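You operate a simulated robot arm through the tools that you are given. There is no shell and no other tool.

Carry out the task below with a simulated robot arm. There is one attempt and no reset: what you move stays moved.

JOB
Set the ringed profile on the datum pad and aim the blue nozzle.
Fine: profile centred, its coloured tabs towards the aisle; wet mark inside its ring; mist valve open to aim, shut after; hands out of the jets; leave the other nozzle. Where these are worked on the way, their far stop is far enough and under half their travel is too little: mist valve.

Only the result counts: the job must be done as asked and must still hold three seconds after the hand-in. Knocking over, shifting, dropping, spilling or breaking anything else fails it.

ROBOT AND FRAMES
A 7-joint arm with a two-finger parallel gripper, fixed in place. Base frame: the origin is on the floor under the middle of its stand, x ahead of it, y to its left, z up. Lengths are in mm, angles in degrees, forces in N, time in s.
It reaches about 1247 mm from its shoulder. Its first joint turns from -132.0 to 132.0 degrees. Payload 3.91 kg.
The tool frame sits at the grasp point between the pads (the TCP): z along the fingers, y along the line on which they close. The tips reach 30 mm beyond it. Largest opening 110 mm; finger width 20, thickness 10; the body of the gripper, 48 by 112 mm, starts 55 mm behind the TCP.
Orientation is that of the tool frame in the base frame, as a unit quaternion [x, y, z, w]. With the fingers straight down and closing along the base's y, the tool's x points along the base's -x, its y along +y and its z along -z.

CONTROLS
- The arm moves only by the tool step_arm. Its argument "targets" is a list of rows, each an object of numbers (a shift or turn left out is 0, a gripper value left out holds the last): "dx", "dy", "dz": the shift along the base's x, y, z in mm; "rx", "ry", "rz": the turn, a rotation vector about the base's x, y, z in degrees; "claw": the gripper command, from -1 (shut) to 1 (fully open), values between in proportion. In form: [{"dx": .., "dy": .., "dz": .., "rx": .., "ry": .., "rz": .., "claw": ..}, ...]. A call has 1 to 20 rows; each row shifts and turns the commanded pose from where the row before left it. Rows are played at 5 a second. More than 50 mm and 8.6 degrees between two rows, or a gripper value outside its range, and nothing of the call is played. A pose out of reach is approached as far as the arm can. The call stops where the force on the tool passes 90 N (or 10 N more than at its start, if that is more) or the arm is blocked; 0.2 s more then pass. The fingers move at their own pace (about 108 mm/s each) and stop on an object; they squeeze with about 24 N. The grip force told is the motor's: it shows also when the fingers shut on nothing. Time passes only in rows, and 0.2 s behind the last, so rows that do not move let the fingers close. It gives the time, the measured TCP pose, the force on the tool (base axes), the opening and the grip force at its end, in the units of the frame above (readings bear some noise), with the torque about the TCP (base axes, N m) and any sound that the robot's microphone picked up, and new pictures: "show" is both (left out), scene, wrist or none.
- Cameras (640 x 400 px; columns grow to the right, rows downward): "scene" is fixed at [50, 652, 1897.4]; the picture's right is [-0.82, -0.58, 0.00], its down [-0.23, 0.33, -0.91] and it looks along [0.53, -0.75, -0.41] (base axes); focal length 370 px, centre (320, 200). "wrist" rides on the gripper at [72, 17, -103] in the tool frame; the picture's right is [-0.23, 0.97, 0.00], its down [-0.76, -0.18, -0.62] and it looks along [-0.61, -0.14, 0.78] (tool axes); focal length 222 px, centre (320, 200). There is no depth. A picture from a camera that has moved, and an enlarged one, comes with that camera's place and axes in the base frame and with its lens.
- inspect(camera, box): a new picture of the part [left, top, right, bottom] of that camera's present view, enlarged. The clock stands still meanwhile.
- finish_job(): hands the job in; it is judged then, once.

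Nothing tells you positions but the pictures and the camera data. Unless the task says otherwise, let go and move clear before handing in.

The tools are called after ">>>" by a JSON object that holds its "api" and its "payload". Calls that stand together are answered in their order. step_arm: Moves the arm, as the interface text tells. Its arguments: {"type":"object","properties":{"targets":{"type":"array","items":{"type":"object","properties":{"dx":{"type":"number"},"dy":{"type":"number"},"dz":{"type":"number"},"rx":{"type":"number"},"ry":{"type":"number"},"rz":{"type":"number"},"claw":{"type":"number"}}}},"show":{"type":"string","enum":["both","scene","wrist","none"]}},"required":["targets"]} The other tools are called the same way: inspect (camera, box) takes an enlarged picture of a part of a camera's view; finish_job () hands the job in.

At the start:

```text
t: 0.0
position: [624.5, -173.3, 1547.5]
ee_rot: [0.001, 1.0, 0.001, 0.0]
force: [0.3, 0.6, -0.4]
torque: [0.0, -0.01, 0.04]
gripper_width: 110.1
grip_force: 0.0
```

scene: 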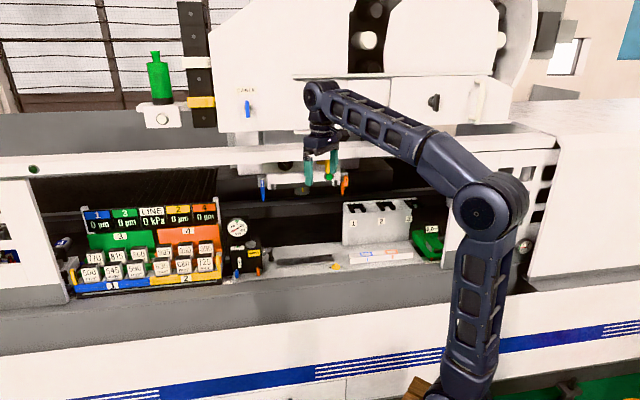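
wrist: 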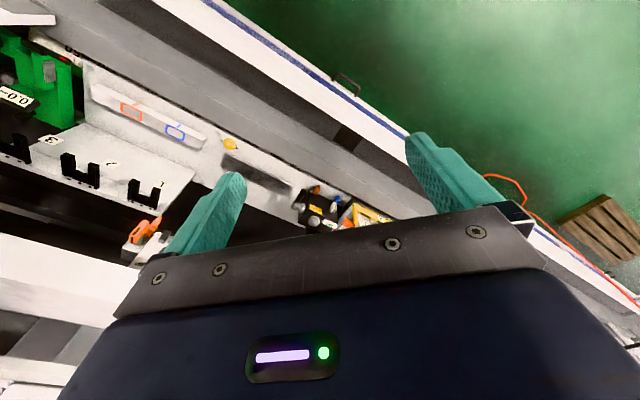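

I see a machine cell with a console, a gauge, a rack with labelled slots, and two nozzles (blue and orange). I'll start by enlarging the parts of the scene to understand what things are.

>>> {"api": "inspect", "payload": {"camera": "scene", "box": [220, 140, 380, 240]}}

>>> {"api": "inspect", "payload": {"camera": "scene", "box": [220, 190, 460, 290]}}

>>> {"api": "inspect", "payload": {"camera": "scene", "box": [50, 190, 270, 300]}}

>>> {"api": "inspect", "payload": {"camera": "scene", "box": [120, 40, 320, 165]}}

>>> {"api": "inspect", "payload": {"camera": "wrist", "box": [0, 20, 400, 270]}}

```text
4.00 times, centred on (300, 190) of scene
camera zoom: at [50.0, 652.0, 1897.4], right [-0.82, -0.58, 0.0], down [-0.23, 0.33, -0.91], along [0.53, -0.75, -0.41], focal length 1481 px, centre (400, 240)
```

zoom: 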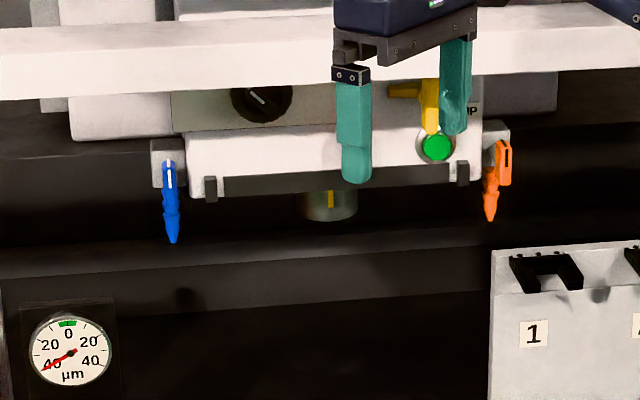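

```text
2.67 times, centred on (340, 240) of scene
camera zoom: at [50.0, 652.0, 1897.4], right [-0.82, -0.58, 0.0], down [-0.23, 0.33, -0.91], along [0.53, -0.75, -0.41], focal length 987 px, centre (267, 93)
```

zoom: 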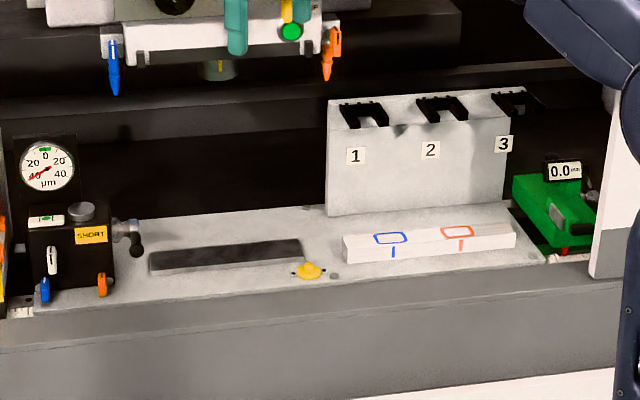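

```text
2.91 times, centred on (160, 245) of scene
camera zoom: at [50.0, 652.0, 1897.4], right [-0.82, -0.58, 0.0], down [-0.23, 0.33, -0.91], along [0.53, -0.75, -0.41], focal length 1077 px, centre (786, 69)
```

zoom: 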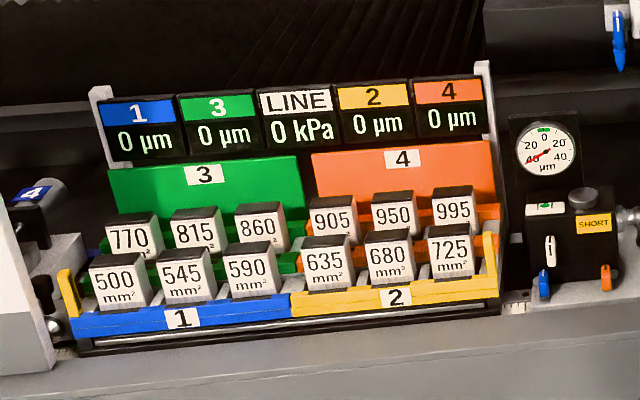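

```text
3.20 times, centred on (220, 102) of scene
camera zoom: at [50.0, 652.0, 1897.4], right [-0.82, -0.58, 0.0], down [-0.23, 0.33, -0.91], along [0.53, -0.75, -0.41], focal length 1185 px, centre (640, 512)
```

zoom: 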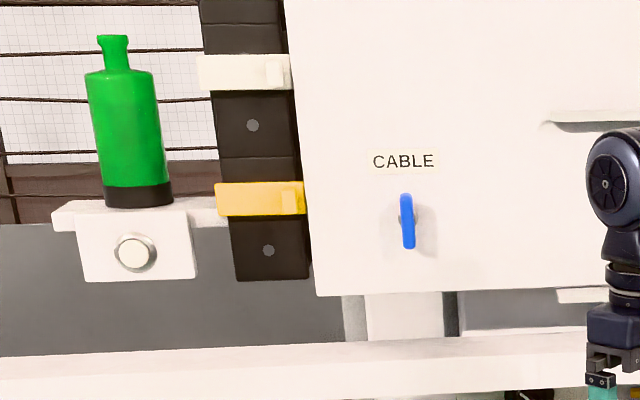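

```text
1.60 times, centred on (200, 145) of wrist
camera zoom: at [553.3, -157.4, 1649.6], right [0.23, 0.97, 0.0], down [0.76, -0.18, 0.62], along [0.61, -0.14, -0.78], focal length 355 px, centre (512, 288)
```

zoom: 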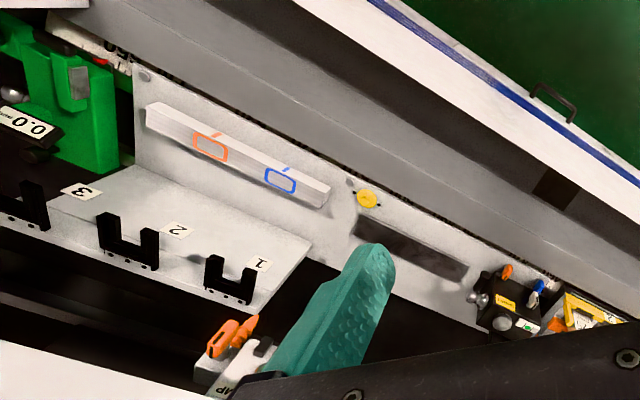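

The white ringed profile lies on the tray's right half with its tabs already towards the front, near (670, -697, 982). The dark pad is left of it near (930, -475), and the machine runs at 45° to the base. I'll yaw the wrist to look straight into the machine.

>>> {"api": "step_arm", "payload": {"targets": [{"rz": -7.5}, {"rz": -7.5}, {"rz": -7.5}, {"rz": -7.5}, {"rz": -7.5}, {"rz": -7.5}, {}]}}

```text
t: 1.6
position: [624.1, -173.0, 1547.2]
ee_rot: [0.383, 0.924, 0.001, 0.0]
force: [-0.2, 0.0, 0.3]
torque: [-0.01, -0.05, -0.01]
gripper_width: 110.2
grip_force: 0.0
camera wrist: at [586.5, -111.1, 1649.6], right [0.85, 0.53, 0.0], down [0.41, -0.66, 0.62], along [0.33, -0.53, -0.78], focal length 222 px, centre (320, 200)
```

scene: 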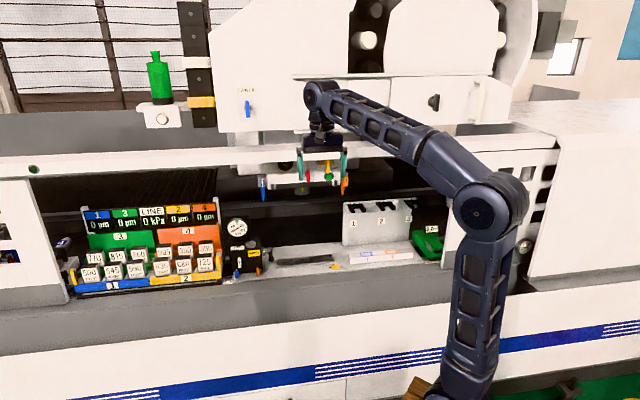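
wrist: 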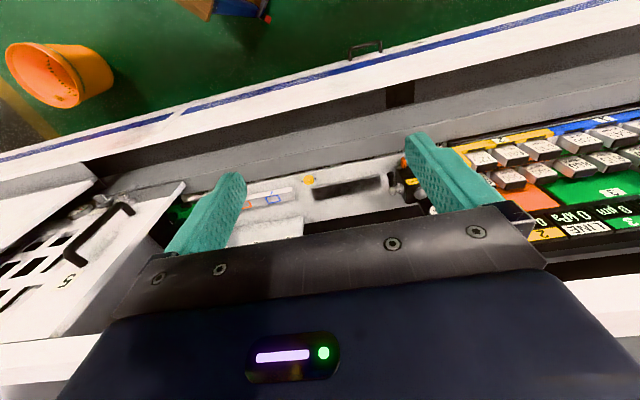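

The gripper body hides the inward view. Before moving on, I'll zoom harder on the fixed camera for the nozzles, the small box and the head controls.

>>> {"api": "inspect", "payload": {"camera": "scene", "box": [240, 150, 304, 190]}}

>>> {"api": "inspect", "payload": {"camera": "scene", "box": [310, 150, 374, 190]}}

>>> {"api": "inspect", "payload": {"camera": "scene", "box": [216, 210, 296, 280]}}

>>> {"api": "inspect", "payload": {"camera": "scene", "box": [320, 230, 448, 280]}}

>>> {"api": "inspect", "payload": {"camera": "wrist", "box": [180, 140, 460, 260]}}

>>> {"api": "inspect", "payload": {"camera": "scene", "box": [270, 235, 350, 285]}}

```text
10.00 times, centred on (272, 170) of scene
camera zoom: at [50.0, 652.0, 1897.4], right [-0.82, -0.58, 0.0], down [-0.23, 0.33, -0.91], along [0.53, -0.75, -0.41], focal length 3702 px, centre (800, 500)
```

zoom: 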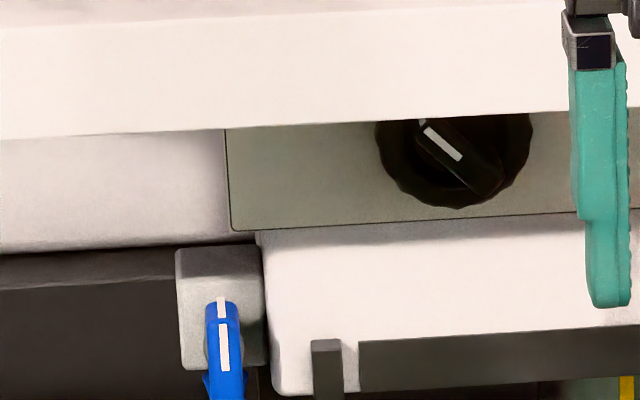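

```text
10.00 times, centred on (342, 170) of scene
camera zoom: at [50.0, 652.0, 1897.4], right [-0.82, -0.58, 0.0], down [-0.23, 0.33, -0.91], along [0.53, -0.75, -0.41], focal length 3702 px, centre (100, 500)
```

zoom: 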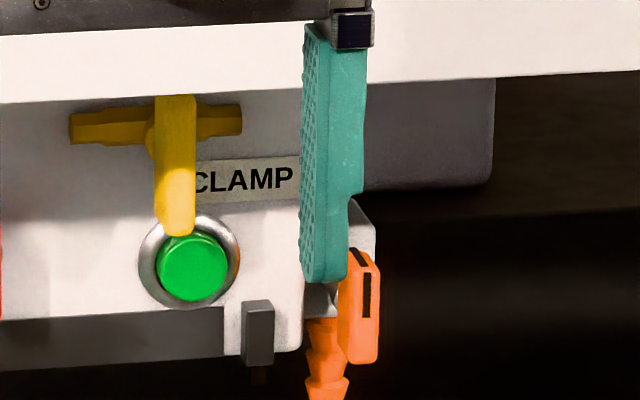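

```text
5.71 times, centred on (256, 245) of scene
camera zoom: at [50.0, 652.0, 1897.4], right [-0.82, -0.58, 0.0], down [-0.23, 0.33, -0.91], along [0.53, -0.75, -0.41], focal length 2116 px, centre (686, -57)
```

zoom: 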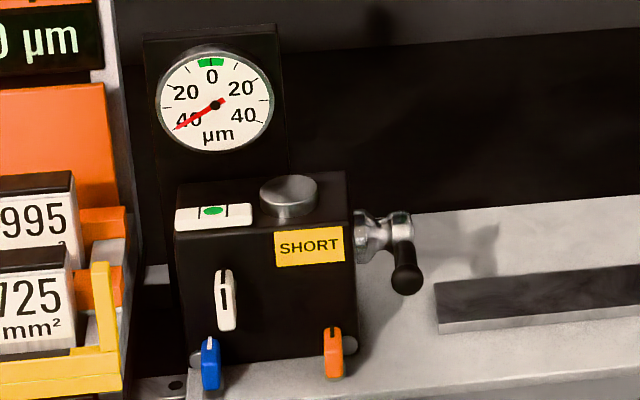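

```text
5.00 times, centred on (384, 255) of scene
camera zoom: at [50.0, 652.0, 1897.4], right [-0.82, -0.58, 0.0], down [-0.23, 0.33, -0.91], along [0.53, -0.75, -0.41], focal length 1851 px, centre (0, -75)
```

zoom: 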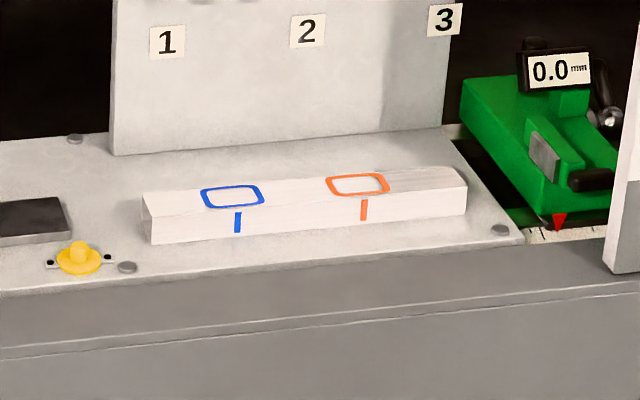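

```text
2.29 times, centred on (320, 200) of wrist
camera zoom: at [586.5, -111.1, 1649.6], right [0.85, 0.53, 0.0], down [0.41, -0.66, 0.62], along [0.33, -0.53, -0.78], focal length 508 px, centre (320, 200)
```

zoom: 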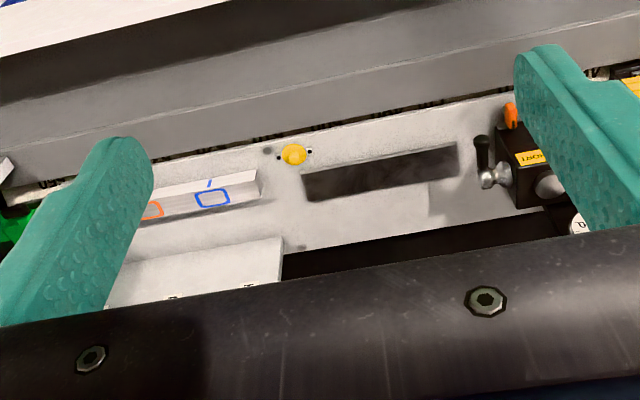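

```text
8.00 times, centred on (310, 260) of scene
camera zoom: at [50.0, 652.0, 1897.4], right [-0.82, -0.58, 0.0], down [-0.23, 0.33, -0.91], along [0.53, -0.75, -0.41], focal length 2962 px, centre (400, -280)
```

zoom: 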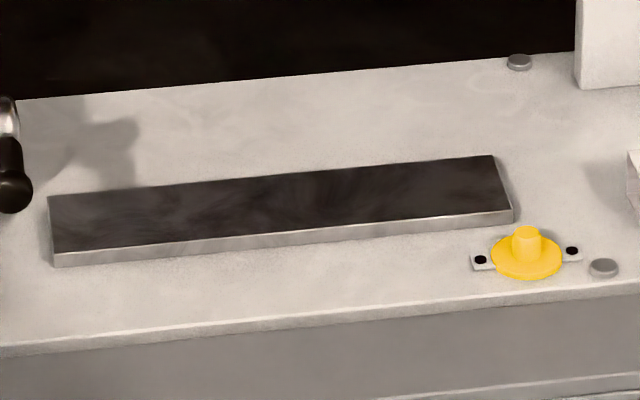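

The white front rail sits at about z 1510, ahead of the head, so I work under it. I'll drop in front of the machine and tilt the fingers inward, so the wrist camera can look under the rail at the head and the small box.

>>> {"api": "step_arm", "payload": {"targets": [{"dz": -45, "rx": -5, "ry": -5}, {"dz": -45, "rx": -5, "ry": -5}, {"dz": -45, "rx": -5, "ry": -5}, {"dz": -45, "rx": -5, "ry": -5}, {"dz": -45, "rx": -5, "ry": -5}, {"dz": -25}, {}]}}

```text
t: 3.2
position: [625.8, -172.6, 1295.5]
ee_rot: [0.364, 0.88, -0.116, 0.281]
force: [0.5, 0.4, -0.2]
torque: [-0.01, 0.02, 0.03]
gripper_width: 110.0
grip_force: 0.1
camera wrist: at [552.9, -78.2, 1337.7], right [0.82, 0.56, 0.13], down [0.06, -0.31, 0.95], along [0.57, -0.77, -0.29], focal length 222 px, centre (320, 200)
```

scene: 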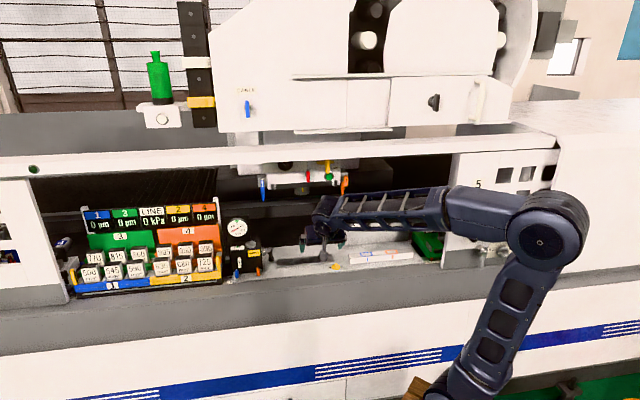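
wrist: 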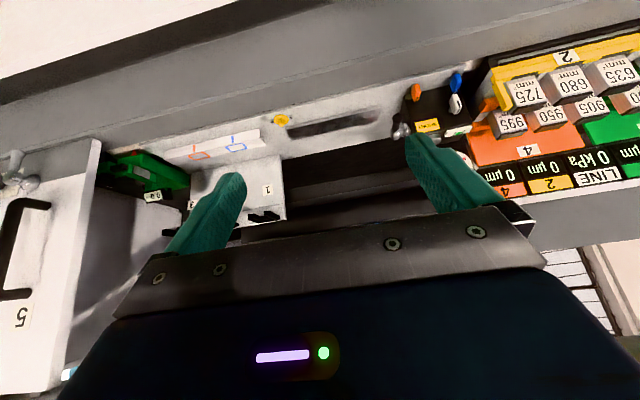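

The head is now unobstructed in the scene view. Let me enlarge it, plus the small box in the wrist view.

>>> {"api": "inspect", "payload": {"camera": "scene", "box": [240, 150, 368, 230]}}

>>> {"api": "inspect", "payload": {"camera": "wrist", "box": [130, 70, 290, 170]}}

>>> {"api": "inspect", "payload": {"camera": "wrist", "box": [370, 60, 498, 140]}}

>>> {"api": "inspect", "payload": {"camera": "scene", "box": [290, 150, 354, 210]}}

```text
5.00 times, centred on (304, 190) of scene
camera zoom: at [50.0, 652.0, 1897.4], right [-0.82, -0.58, 0.0], down [-0.23, 0.33, -0.91], along [0.53, -0.75, -0.41], focal length 1851 px, centre (400, 250)
```

zoom: 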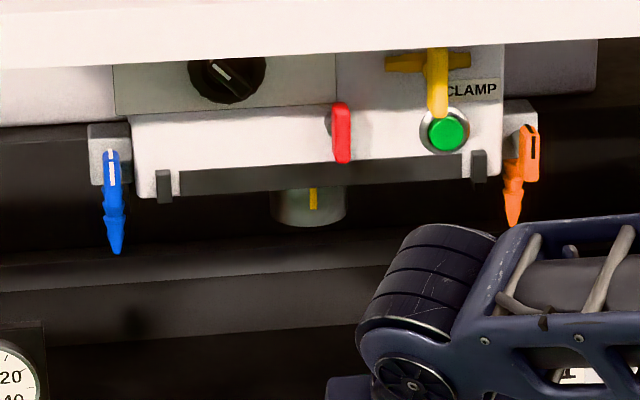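

```text
4.00 times, centred on (210, 120) of wrist
camera zoom: at [552.9, -78.2, 1337.7], right [0.82, 0.56, 0.13], down [0.06, -0.31, 0.95], along [0.57, -0.77, -0.29], focal length 888 px, centre (760, 520)
```

zoom: 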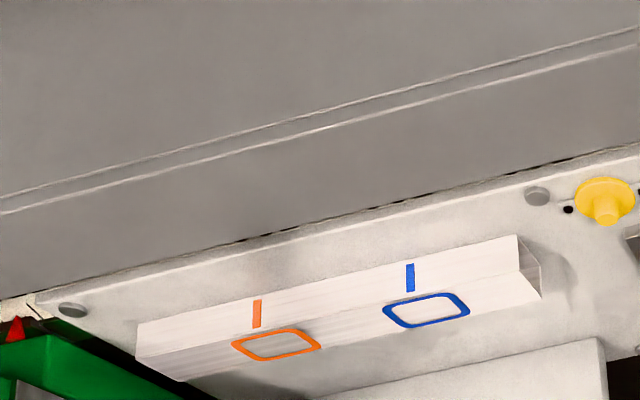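

```text
5.00 times, centred on (434, 100) of wrist
camera zoom: at [552.9, -78.2, 1337.7], right [0.82, 0.56, 0.13], down [0.06, -0.31, 0.95], along [0.57, -0.77, -0.29], focal length 1111 px, centre (-250, 700)
```

zoom: 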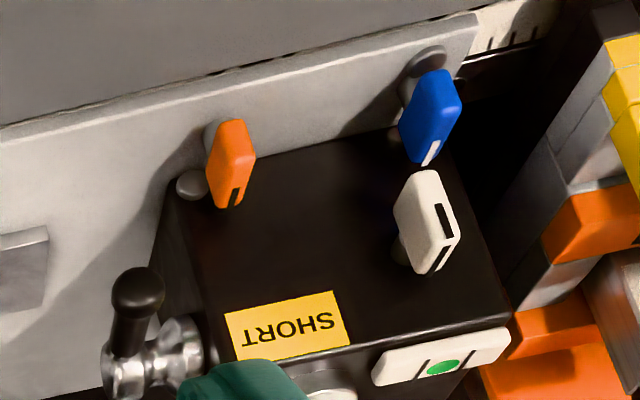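

```text
6.67 times, centred on (322, 180) of scene
camera zoom: at [50.0, 652.0, 1897.4], right [-0.82, -0.58, 0.0], down [-0.23, 0.33, -0.91], along [0.53, -0.75, -0.41], focal length 2468 px, centre (307, 333)
```

zoom: 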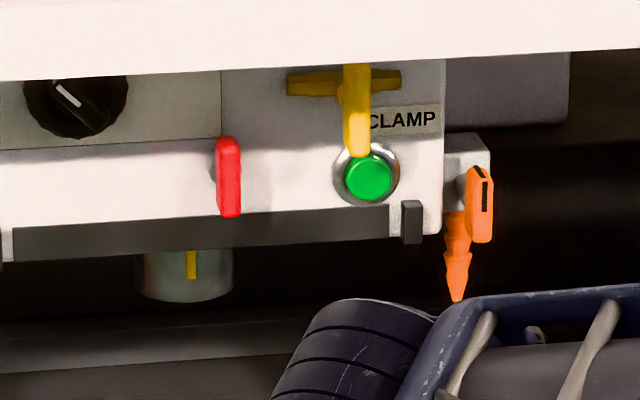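

I see levers on the head (red, yellow CLAMP, black knob) and on the box (blue, orange, white). I need labels, so I'll tilt further to look up at the head from below the rail.

>>> {"api": "step_arm", "payload": {"targets": [{"dz": -25, "rx": -5.2, "ry": -5.2}, {"dz": -25, "rx": -5.2, "ry": -5.2}, {"dz": -25, "rx": -5.2, "ry": -5.2}, {"dz": -25, "rx": -5.2, "ry": -5.2}, {"dz": -25, "rx": -5.2, "ry": -5.2}, {"dz": -25, "rx": -5.2, "ry": -5.2}, {}]}}

```text
t: 4.8
position: [637.6, -172.1, 1152.5]
ee_rot: [0.295, 0.71, -0.245, 0.591]
force: [0.1, -0.2, 0.7]
torque: [0.02, -0.01, -0.03]
gripper_width: 109.9
grip_force: 0.1
out of reach, approached as far as the arm can: row 6
camera wrist: at [569.4, -79.2, 1099.4], right [0.72, 0.66, 0.22], down [-0.46, 0.21, 0.86], along [0.52, -0.72, 0.45], focal length 222 px, centre (320, 200)
```

scene: 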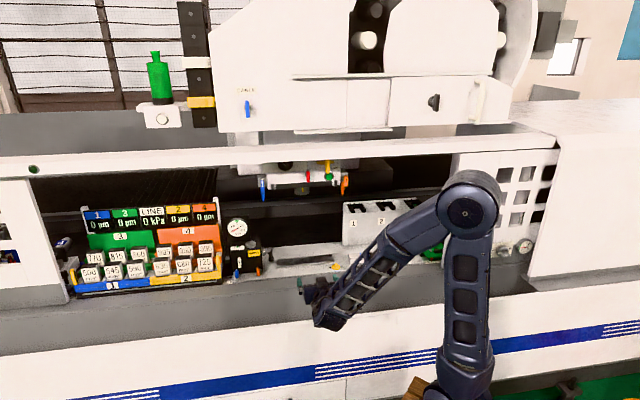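
wrist: 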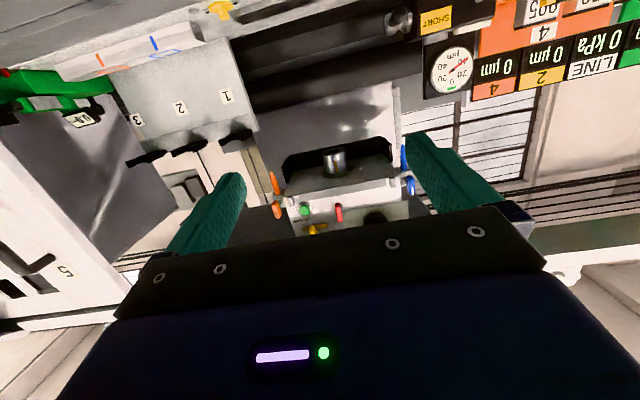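

>>> {"api": "inspect", "payload": {"camera": "wrist", "box": [240, 125, 432, 245]}}

>>> {"api": "inspect", "payload": {"camera": "wrist", "box": [260, 165, 356, 240]}}

>>> {"api": "inspect", "payload": {"camera": "wrist", "box": [340, 130, 436, 230]}}

>>> {"api": "inspect", "payload": {"camera": "wrist", "box": [360, 0, 520, 100]}}

```text
3.33 times, centred on (336, 185) of wrist
camera zoom: at [569.4, -79.2, 1099.4], right [0.72, 0.66, 0.22], down [-0.46, 0.21, 0.86], along [0.52, -0.72, 0.45], focal length 740 px, centre (267, 250)
```

zoom: 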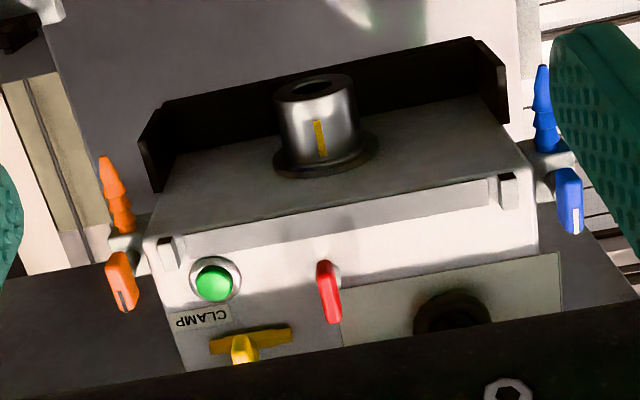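

```text
5.33 times, centred on (308, 202) of wrist
camera zoom: at [569.4, -79.2, 1099.4], right [0.72, 0.66, 0.22], down [-0.46, 0.21, 0.86], along [0.52, -0.72, 0.45], focal length 1185 px, centre (384, 187)
```

zoom: 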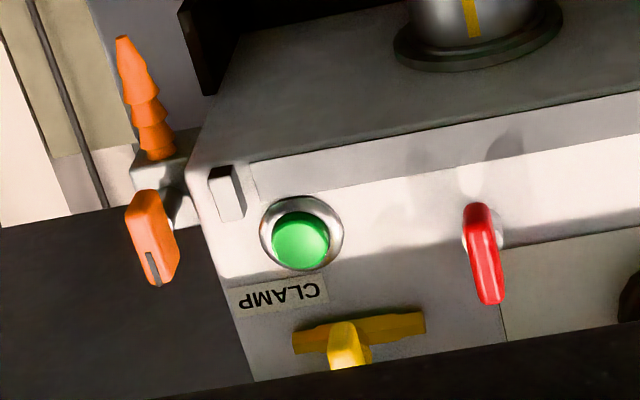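

```text
4.00 times, centred on (388, 180) of wrist
camera zoom: at [569.4, -79.2, 1099.4], right [0.72, 0.66, 0.22], down [-0.46, 0.21, 0.86], along [0.52, -0.72, 0.45], focal length 888 px, centre (48, 280)
```

zoom: 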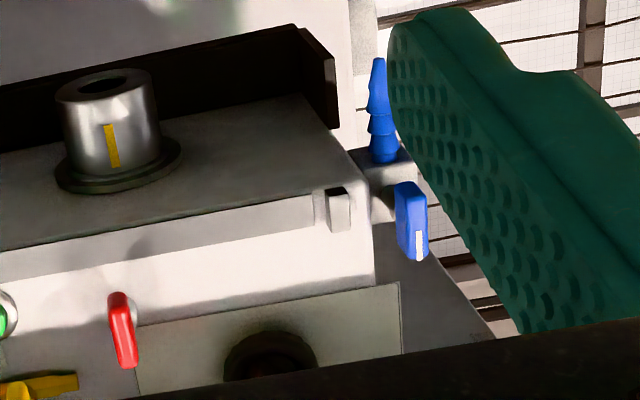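

```text
4.00 times, centred on (440, 50) of wrist
camera zoom: at [569.4, -79.2, 1099.4], right [0.72, 0.66, 0.22], down [-0.46, 0.21, 0.86], along [0.52, -0.72, 0.45], focal length 888 px, centre (-160, 800)
```

zoom: 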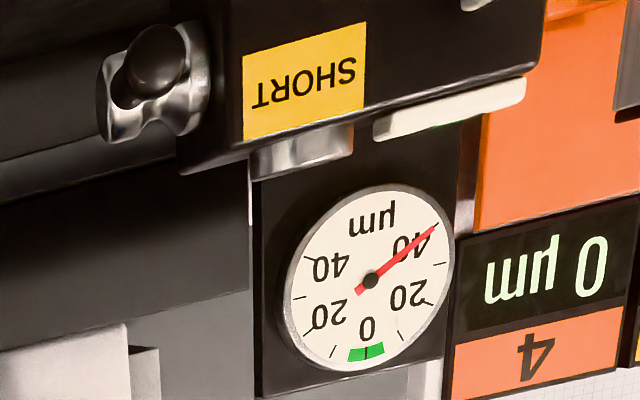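

The nozzle tips triangulate to blue (1056, -362, 1268) and orange (811, -593, 1269), symmetric about the pad centre. I'll roll the wrist 180° about the inward axis so the camera sits above the fingers and gives an upright view of the controls.

>>> {"api": "step_arm", "payload": {"targets": [{"rx": 5.9, "ry": -5.9}, {"rx": 5.9, "ry": -5.9}, {"rx": 5.9, "ry": -5.9}, {"rx": 5.9, "ry": -5.9}, {"rx": 5.9, "ry": -5.9}, {"rx": 5.9, "ry": -5.9}, {"rx": 5.9, "ry": -5.9}, {"rx": 5.9, "ry": -5.9}, {"rx": 5.9, "ry": -5.9}, {"rx": 5.9, "ry": -5.9}, {"rx": 5.9, "ry": -5.9}], "show": "both"}}

```text
t: 7.2
position: [646.6, -170.8, 1154.8]
ee_rot: [0.392, 0.659, -0.122, 0.631]
force: [0.0, 0.1, 0.6]
torque: [-0.04, 0.0, 0.02]
gripper_width: 110.0
grip_force: 0.0
out of reach, approached as far as the arm can: row 1, 2, 3, 4, 5, 6, 7, 8, 9, 10, 11
camera wrist: at [590.4, -66.3, 1111.6], right [0.63, 0.57, 0.53], down [-0.66, 0.01, 0.76], along [0.42, -0.82, 0.38], focal length 222 px, centre (320, 200)
```

scene: 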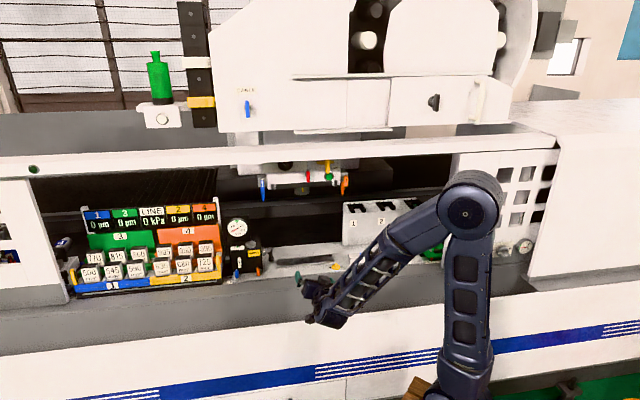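
wrist: 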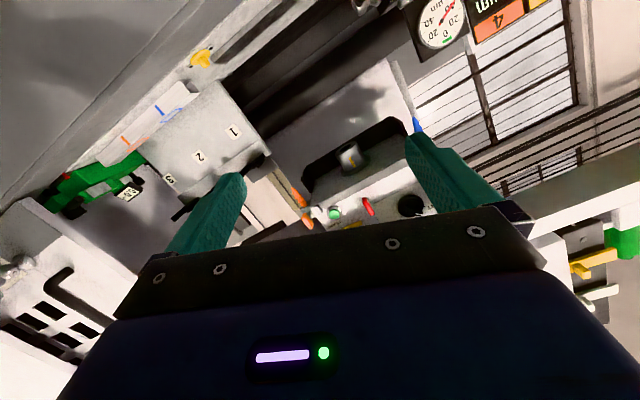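

The roll this way is at a joint limit. I'll undo it and check the pose comes back, then try the other direction.

>>> {"api": "step_arm", "payload": {"targets": [{"rx": -5.9, "ry": 5.9}, {"rx": -5.9, "ry": 5.9}, {"rx": -5.9, "ry": 5.9}, {"rx": -5.9, "ry": 5.9}, {"rx": -5.9, "ry": 5.9}, {"rx": -5.9, "ry": 5.9}, {"rx": -5.9, "ry": 5.9}, {"rx": -5.9, "ry": 5.9}, {"rx": -5.9, "ry": 5.9}, {"rx": -5.9, "ry": 5.9}, {"rx": -5.9, "ry": 5.9}], "show": "none"}}

```text
t: 9.6
position: [645.4, -170.3, 1156.1]
ee_rot: [-0.111, 0.717, -0.618, 0.303]
force: [-0.1, 0.9, 0.3]
torque: [0.01, 0.03, 0.0]
gripper_width: 110.1
grip_force: 0.1
```

The other direction works (now about 77° round). I'll keep rolling about the finger axis.

>>> {"api": "step_arm", "payload": {"targets": [{"rx": -4.8, "ry": 6.8, "rz": 0.4}, {"rx": -4.8, "ry": 6.8, "rz": 0.4}, {"rx": -4.8, "ry": 6.8, "rz": 0.4}, {"rx": -4.8, "ry": 6.8, "rz": 0.4}, {"rx": -4.8, "ry": 6.8, "rz": 0.4}, {"rx": -4.8, "ry": 6.8, "rz": 0.4}, {"rx": -4.8, "ry": 6.8, "rz": 0.4}, {"rx": -4.8, "ry": 6.8, "rz": 0.4}, {"rx": -4.8, "ry": 6.8, "rz": 0.4}, {"rx": -4.8, "ry": 6.8, "rz": 0.4}, {"rx": -4.8, "ry": 6.8, "rz": 0.4}, {"rx": -4.8, "ry": 6.8, "rz": 0.4}]}}

```text
t: 12.2
position: [645.6, -169.8, 1154.7]
ee_rot: [0.617, -0.375, 0.632, 0.281]
force: [0.3, 0.7, 0.3]
torque: [-0.03, -0.02, 0.01]
gripper_width: 110.0
grip_force: 0.0
camera wrist: at [567.7, -104.0, 1228.2], right [-0.78, -0.53, -0.35], down [-0.15, 0.69, -0.71], along [0.61, -0.5, -0.62], focal length 222 px, centre (320, 200)
```

scene: 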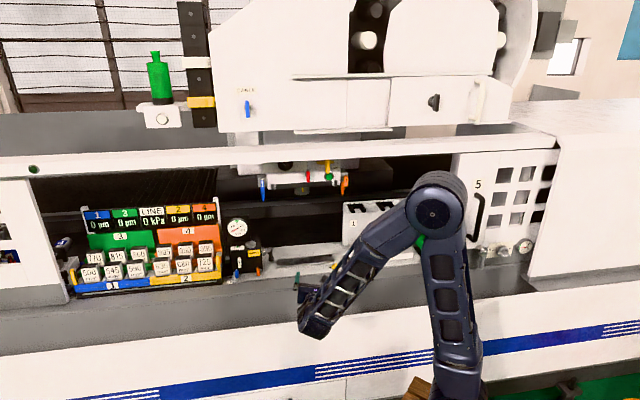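
wrist: 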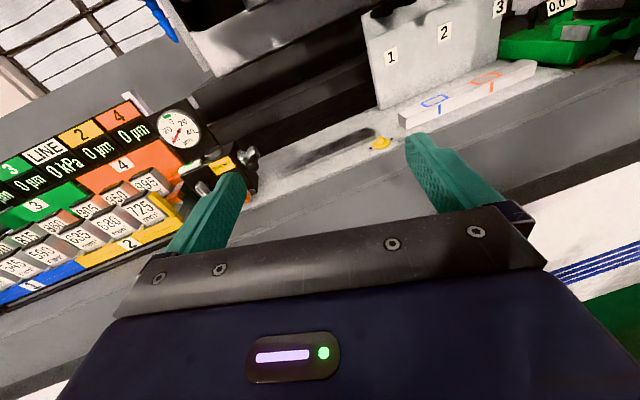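

The upright orientation works. I'll level it to point straight inward, then move left to look closely at the small box.

>>> {"api": "step_arm", "payload": {"targets": [{"rx": -3.3, "ry": 2, "rz": 5.1}, {"rx": -3.3, "ry": 2, "rz": 5.1}, {"dx": 43, "dy": 14, "dz": -5}, {"dx": 43, "dy": 14, "dz": -5}, {"dx": 43, "dy": 14, "dz": -5}, {"dx": 43, "dy": 14, "dz": -5}, {"dx": 43, "dy": 14, "dz": -5}, {}]}}

```text
t: 14.0
position: [864.3, -97.5, 1132.4]
ee_rot: [0.653, -0.272, 0.653, 0.271]
force: [0.4, -1.1, -0.2]
torque: [0.01, 0.01, -0.02]
gripper_width: 110.0
grip_force: 0.1
out of reach, approached as far as the arm can: row 2
camera wrist: at [781.2, -38.5, 1202.9], right [-0.69, -0.69, -0.23], down [-0.31, 0.57, -0.76], along [0.66, -0.45, -0.61], focal length 222 px, centre (320, 200)
```

scene: 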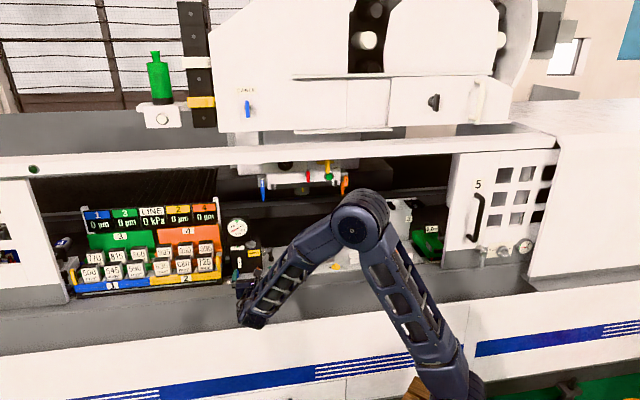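
wrist: 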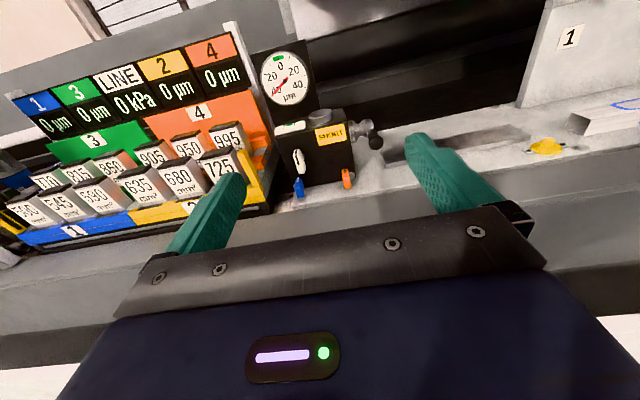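

>>> {"api": "inspect", "payload": {"camera": "wrist", "box": [256, 105, 400, 205]}}

>>> {"api": "inspect", "payload": {"camera": "wrist", "box": [270, 130, 366, 200]}}

>>> {"api": "inspect", "payload": {"camera": "wrist", "box": [380, 90, 640, 200]}}

>>> {"api": "inspect", "payload": {"camera": "scene", "box": [270, 60, 450, 180]}}

>>> {"api": "inspect", "payload": {"camera": "scene", "box": [400, 140, 640, 290]}}

>>> {"api": "inspect", "payload": {"camera": "scene", "box": [0, 150, 100, 300]}}

```text
4.00 times, centred on (328, 155) of wrist
camera zoom: at [781.2, -38.5, 1202.9], right [-0.69, -0.69, -0.23], down [-0.31, 0.57, -0.76], along [0.66, -0.45, -0.61], focal length 888 px, centre (288, 380)
```

zoom: 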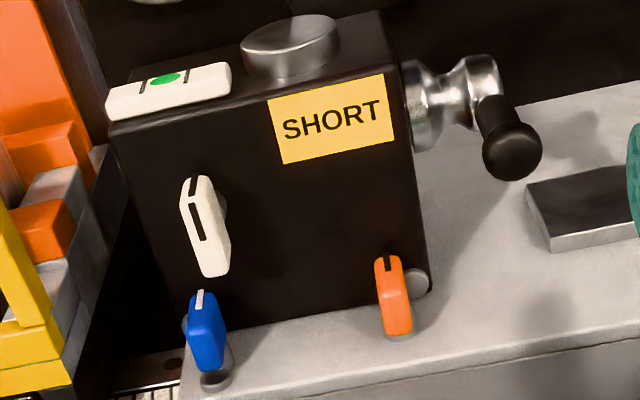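

```text
5.71 times, centred on (318, 165) of wrist
camera zoom: at [781.2, -38.5, 1202.9], right [-0.69, -0.69, -0.23], down [-0.31, 0.57, -0.76], along [0.66, -0.45, -0.61], focal length 1269 px, centre (331, 400)
```

zoom: 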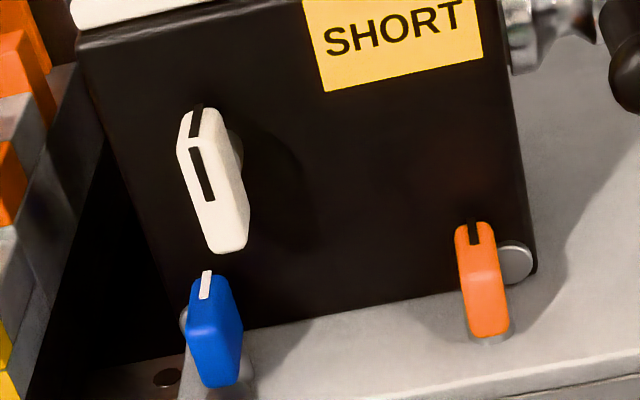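

```text
2.46 times, centred on (510, 145) of wrist
camera zoom: at [781.2, -38.5, 1202.9], right [-0.69, -0.69, -0.23], down [-0.31, 0.57, -0.76], along [0.66, -0.45, -0.61], focal length 547 px, centre (-148, 335)
```

zoom: 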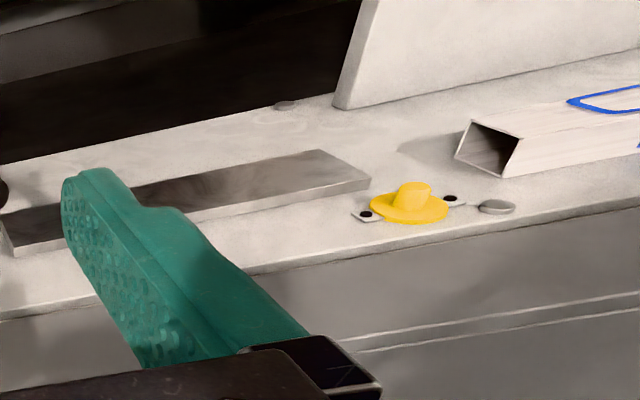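

```text
3.33 times, centred on (360, 120) of scene
camera zoom: at [50.0, 652.0, 1897.4], right [-0.82, -0.58, 0.0], down [-0.23, 0.33, -0.91], along [0.53, -0.75, -0.41], focal length 1234 px, centre (187, 467)
```

zoom: 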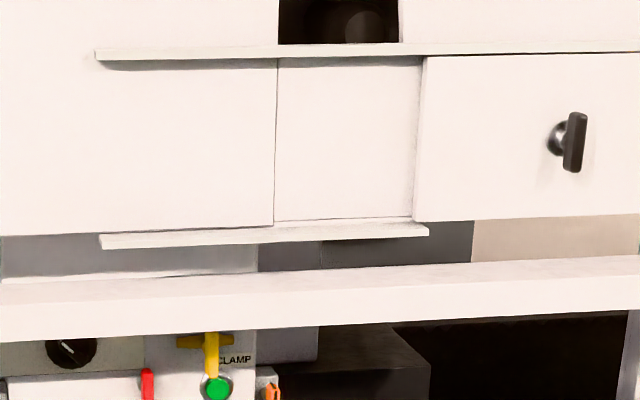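

```text
2.67 times, centred on (520, 215) of scene
camera zoom: at [50.0, 652.0, 1897.4], right [-0.82, -0.58, 0.0], down [-0.23, 0.33, -0.91], along [0.53, -0.75, -0.41], focal length 987 px, centre (-213, 160)
```

zoom: 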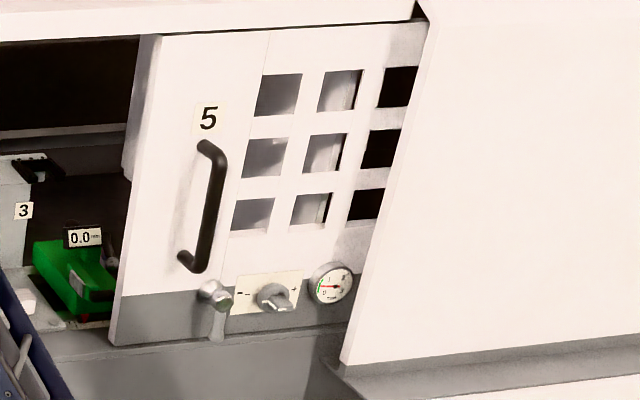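

```text
2.67 times, centred on (50, 225) of scene
camera zoom: at [50.0, 652.0, 1897.4], right [-0.82, -0.58, 0.0], down [-0.23, 0.33, -0.91], along [0.53, -0.75, -0.41], focal length 987 px, centre (1040, 133)
```

zoom: 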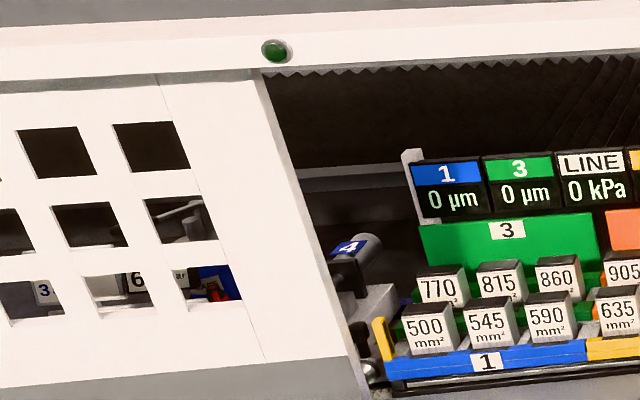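

The profile is a hollow tube, and the box carries blue, orange and white thumb levers with no labels. Next I'll pitch the camera up to view the blue nozzle and the head front from under the rail.

>>> {"api": "step_arm", "payload": {"targets": [{"dx": -5, "dy": -10, "dz": 18, "rx": -5.3, "ry": -5.3}, {"dx": -5, "dy": -10, "dz": 18, "rx": -5.3, "ry": -5.3}, {"dx": -5, "dy": -10, "dz": 18, "rx": -5.3, "ry": -5.3}, {"dx": -5, "dy": -10, "dz": 18, "rx": -5.3, "ry": -5.3}, {"dx": -5, "dy": -10, "dz": 18, "rx": -5.3, "ry": -5.3}, {}]}}

```text
t: 15.4
position: [841.0, -149.9, 1221.6]
ee_rot: [0.408, -0.169, 0.829, 0.342]
force: [-0.1, 0.3, 0.0]
torque: [0.0, 0.0, 0.04]
gripper_width: 109.9
grip_force: 0.2
camera wrist: at [741.0, -73.7, 1215.8], right [-0.59, -0.79, -0.18], down [0.11, 0.15, -0.98], along [0.8, -0.6, 0.0], focal length 222 px, centre (320, 200)
```

scene: 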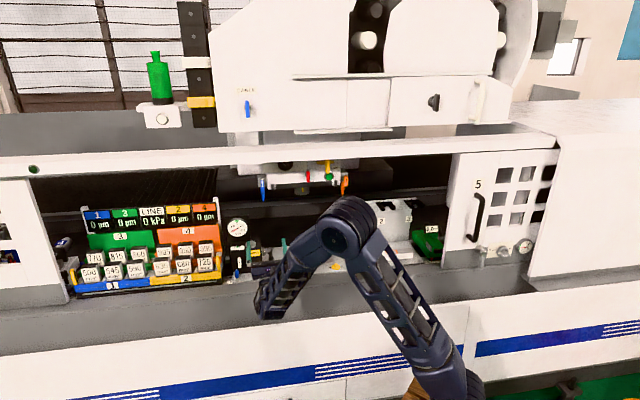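
wrist: 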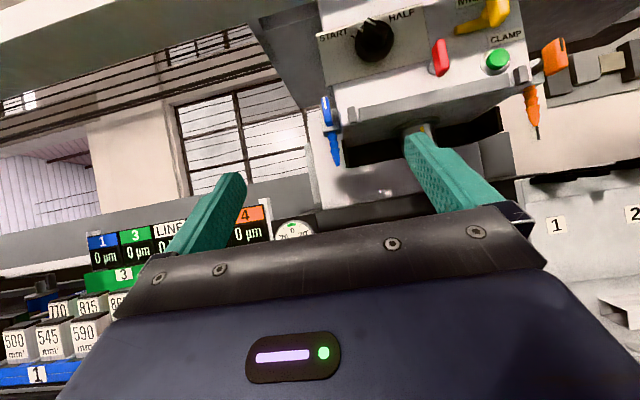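

Labels are now visible around the head. I'll zoom in on them.

>>> {"api": "inspect", "payload": {"camera": "wrist", "box": [304, 0, 464, 100]}}

>>> {"api": "inspect", "payload": {"camera": "wrist", "box": [410, 0, 602, 120]}}

>>> {"api": "inspect", "payload": {"camera": "wrist", "box": [290, 80, 386, 180]}}

```text
4.00 times, centred on (384, 50) of wrist
camera zoom: at [741.0, -73.7, 1215.8], right [-0.59, -0.79, -0.18], down [0.11, 0.15, -0.98], along [0.8, -0.6, 0.0], focal length 888 px, centre (64, 800)
```

zoom: 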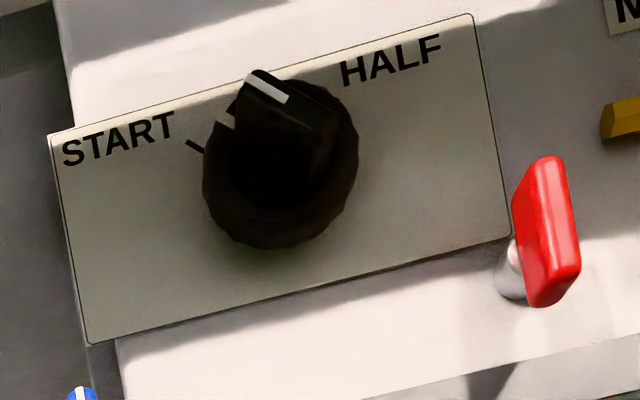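

```text
3.33 times, centred on (506, 60) of wrist
camera zoom: at [741.0, -73.7, 1215.8], right [-0.59, -0.79, -0.18], down [0.11, 0.15, -0.98], along [0.8, -0.6, 0.0], focal length 740 px, centre (-300, 667)
```

zoom: 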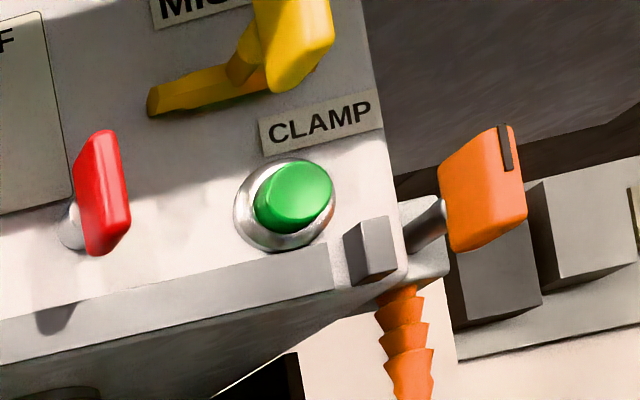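

```text
4.00 times, centred on (338, 130) of wrist
camera zoom: at [741.0, -73.7, 1215.8], right [-0.59, -0.79, -0.18], down [0.11, 0.15, -0.98], along [0.8, -0.6, 0.0], focal length 888 px, centre (248, 480)
```

zoom: 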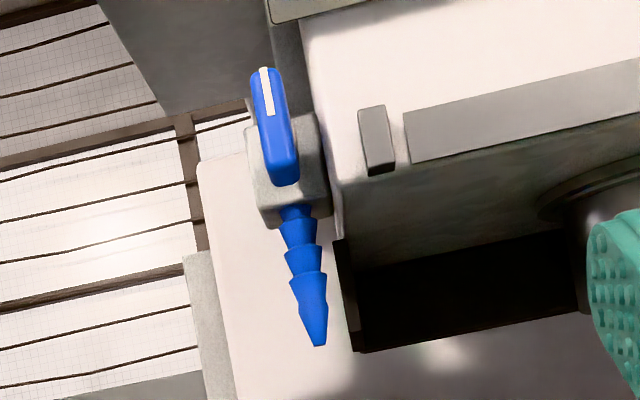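

The yellow lever on the head is labelled "MIS…" (MIST) and it stands across its pipe, which means shut. The blue lever on the nozzle block should be the aim. I'll pitch up a bit more and go nearer to the head's right side to read the full label and measure the lever.

>>> {"api": "step_arm", "payload": {"targets": [{"dx": -20, "dy": -20, "dz": 0, "rx": -4.5, "ry": -4.5}, {"dx": -20, "dy": -20, "dz": 0, "rx": -4.5, "ry": -4.5}, {"dx": -20, "dy": -20, "dz": 0, "rx": -4.5, "ry": -4.5}, {"dx": -20, "dy": -20}, {"dx": -20, "dy": -20}, {}]}}

```text
t: 16.8
position: [741.3, -250.3, 1222.0]
ee_rot: [0.265, -0.11, 0.885, 0.366]
force: [0.1, 0.2, 0.6]
torque: [-0.04, 0.02, -0.03]
gripper_width: 110.1
grip_force: 0.0
camera wrist: at [646.8, -180.1, 1174.5], right [-0.55, -0.82, -0.12], down [0.33, -0.08, -0.94], along [0.76, -0.56, 0.32], focal length 222 px, centre (320, 200)
```

scene: 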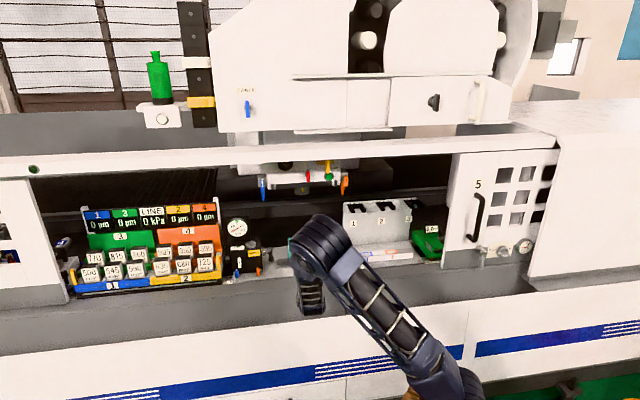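
wrist: 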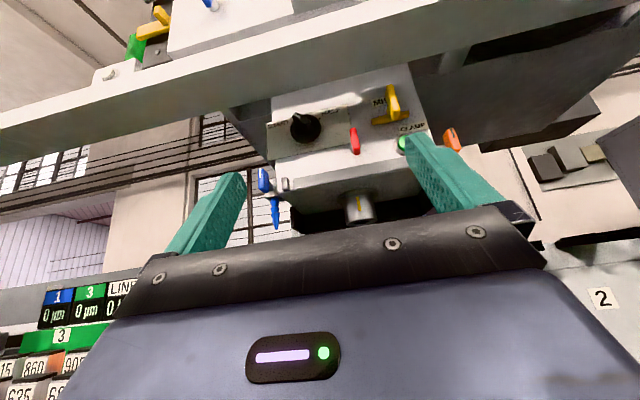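

>>> {"api": "inspect", "payload": {"camera": "wrist", "box": [340, 70, 468, 150]}}

>>> {"api": "inspect", "payload": {"camera": "wrist", "box": [240, 60, 480, 240]}}

>>> {"api": "inspect", "payload": {"camera": "wrist", "box": [355, 75, 427, 120]}}

>>> {"api": "inspect", "payload": {"camera": "scene", "box": [310, 150, 350, 200]}}

```text
5.00 times, centred on (404, 110) of wrist
camera zoom: at [646.8, -180.1, 1174.5], right [-0.55, -0.82, -0.12], down [0.33, -0.08, -0.94], along [0.76, -0.56, 0.32], focal length 1111 px, centre (-100, 650)
```

zoom: 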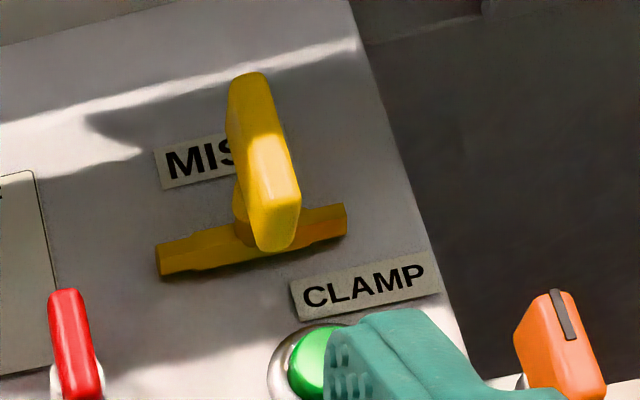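

```text
2.22 times, centred on (360, 150) of wrist
camera zoom: at [646.8, -180.1, 1174.5], right [-0.55, -0.82, -0.12], down [0.33, -0.08, -0.94], along [0.76, -0.56, 0.32], focal length 494 px, centre (231, 311)
```

zoom: 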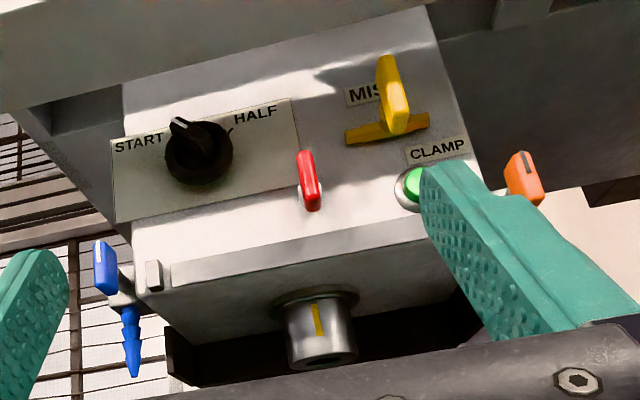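

```text
8.89 times, centred on (391, 98) of wrist
camera zoom: at [646.8, -180.1, 1174.5], right [-0.55, -0.82, -0.12], down [0.33, -0.08, -0.94], along [0.76, -0.56, 0.32], focal length 1974 px, centre (-311, 1111)
```

zoom: 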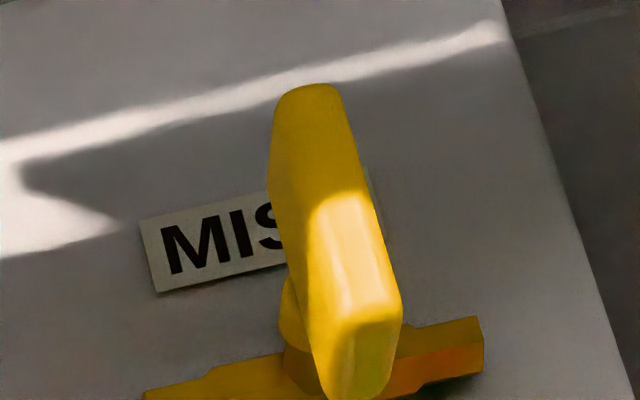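

```text
8.00 times, centred on (330, 175) of scene
camera zoom: at [50.0, 652.0, 1897.4], right [-0.82, -0.58, 0.0], down [-0.23, 0.33, -0.91], along [0.53, -0.75, -0.41], focal length 2962 px, centre (240, 400)
```

zoom: 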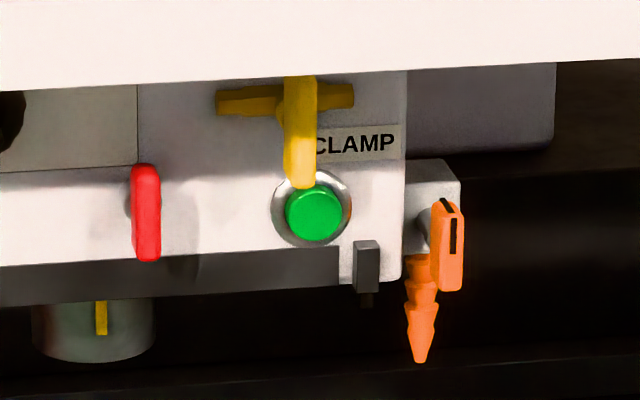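

The yellow lever is clearly "MIST": brass pipe horizontal, handle vertical, so shut, with its axis near (839, -504, 1434). The tube comes first, so I'll back off, turn the fingers down to close across the tube (camera on the right) and come in front of it.

>>> {"api": "step_arm", "payload": {"targets": [{"dx": -18, "dy": -13, "dz": 2, "rx": 5.8, "ry": 5.8}, {"dx": -18, "dy": -13, "dz": 2, "rx": 5.8, "ry": 5.8}, {"dx": -18, "dy": -13, "dz": 2, "rx": 5.8, "ry": 5.8}, {"dx": -18, "dy": -13, "dz": 2, "rx": 5.8, "ry": 5.8}, {"dx": -18, "dy": -13, "dz": 2, "rx": 5.8, "ry": 5.8}, {"dx": -18, "dy": -13, "dz": 2, "rx": 5.8, "ry": 5.8}, {"dx": -18, "dy": -13, "dz": 2, "rx": 5.8, "ry": 5.8}, {"dx": -18, "dy": -13, "dz": 2, "rx": 5.8, "ry": 5.8}, {"dx": -18, "dy": -13, "dz": 2, "rx": 5.8, "ry": 5.8}, {"dx": -18, "dy": -13, "dz": 2, "rx": 5.8, "ry": 5.8}, {"dx": -18, "dy": -13, "dz": 2, "rx": 5.8, "ry": 5.8}, {"dx": -18, "dy": -13, "dz": 2, "rx": 5.8, "ry": 5.8}, {"dx": -18, "dy": -13, "dz": 2, "rx": 5.8, "ry": 5.8}, {"dx": -18, "dy": -13, "dz": 2, "rx": 5.8, "ry": 5.8}, {"dx": -18, "dy": -13, "dz": 2, "rx": 5.8, "ry": 5.8}, {"dx": -18, "dy": -13, "dz": 2, "rx": 5.8, "ry": 5.8}, {"dx": -18, "dy": -13, "dz": 2, "rx": 5.8, "ry": 5.8}], "show": "scene"}}

```text
t: 20.4
position: [434.6, -470.1, 1256.3]
ee_rot: [0.922, -0.382, 0.057, 0.023]
force: [0.2, 0.3, 0.2]
torque: [-0.03, 0.01, -0.02]
gripper_width: 109.7
grip_force: 0.0
```

scene: 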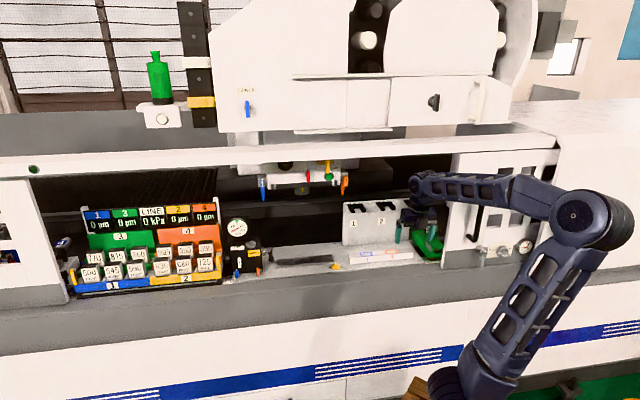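

Fingers are nearly down. I'll finish the pitch and yaw -90° so the fingers close across the tube.

>>> {"api": "step_arm", "payload": {"targets": [{"rx": 5, "ry": 5}, {"rz": -8.2}, {"rz": -8.2}, {"rz": -8.2}, {"rz": -8.2}, {"rz": -8.2}, {"rz": -8.2}, {"rz": -8.2}, {"rz": -8.2}, {"rz": -8.2}, {"rz": -8.1}, {"rz": -8.1}, {}]}}

```text
t: 23.2
position: [436.7, -469.6, 1256.5]
ee_rot: [-0.381, 0.925, -0.001, -0.001]
force: [-0.1, 0.5, 0.5]
torque: [0.0, 0.01, -0.01]
gripper_width: 110.1
grip_force: 0.1
camera wrist: at [372.9, -510.6, 1358.7], right [-0.52, 0.85, 0.0], down [0.67, 0.41, 0.62], along [0.53, 0.33, -0.78], focal length 222 px, centre (320, 200)
```

scene: 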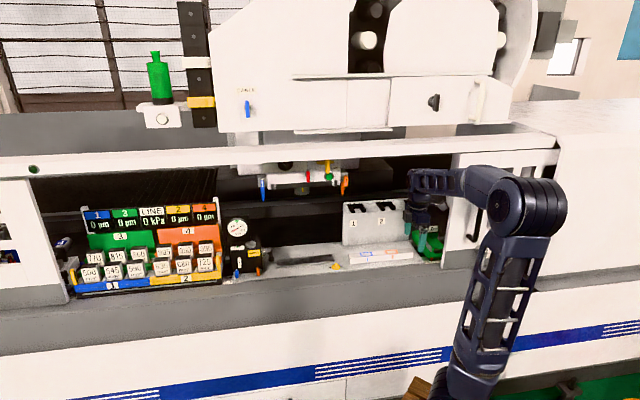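
wrist: 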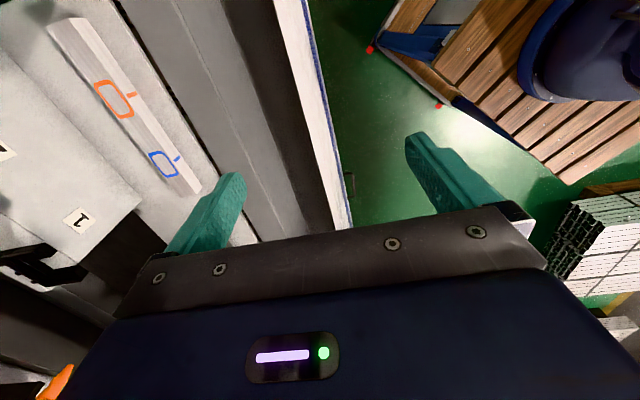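

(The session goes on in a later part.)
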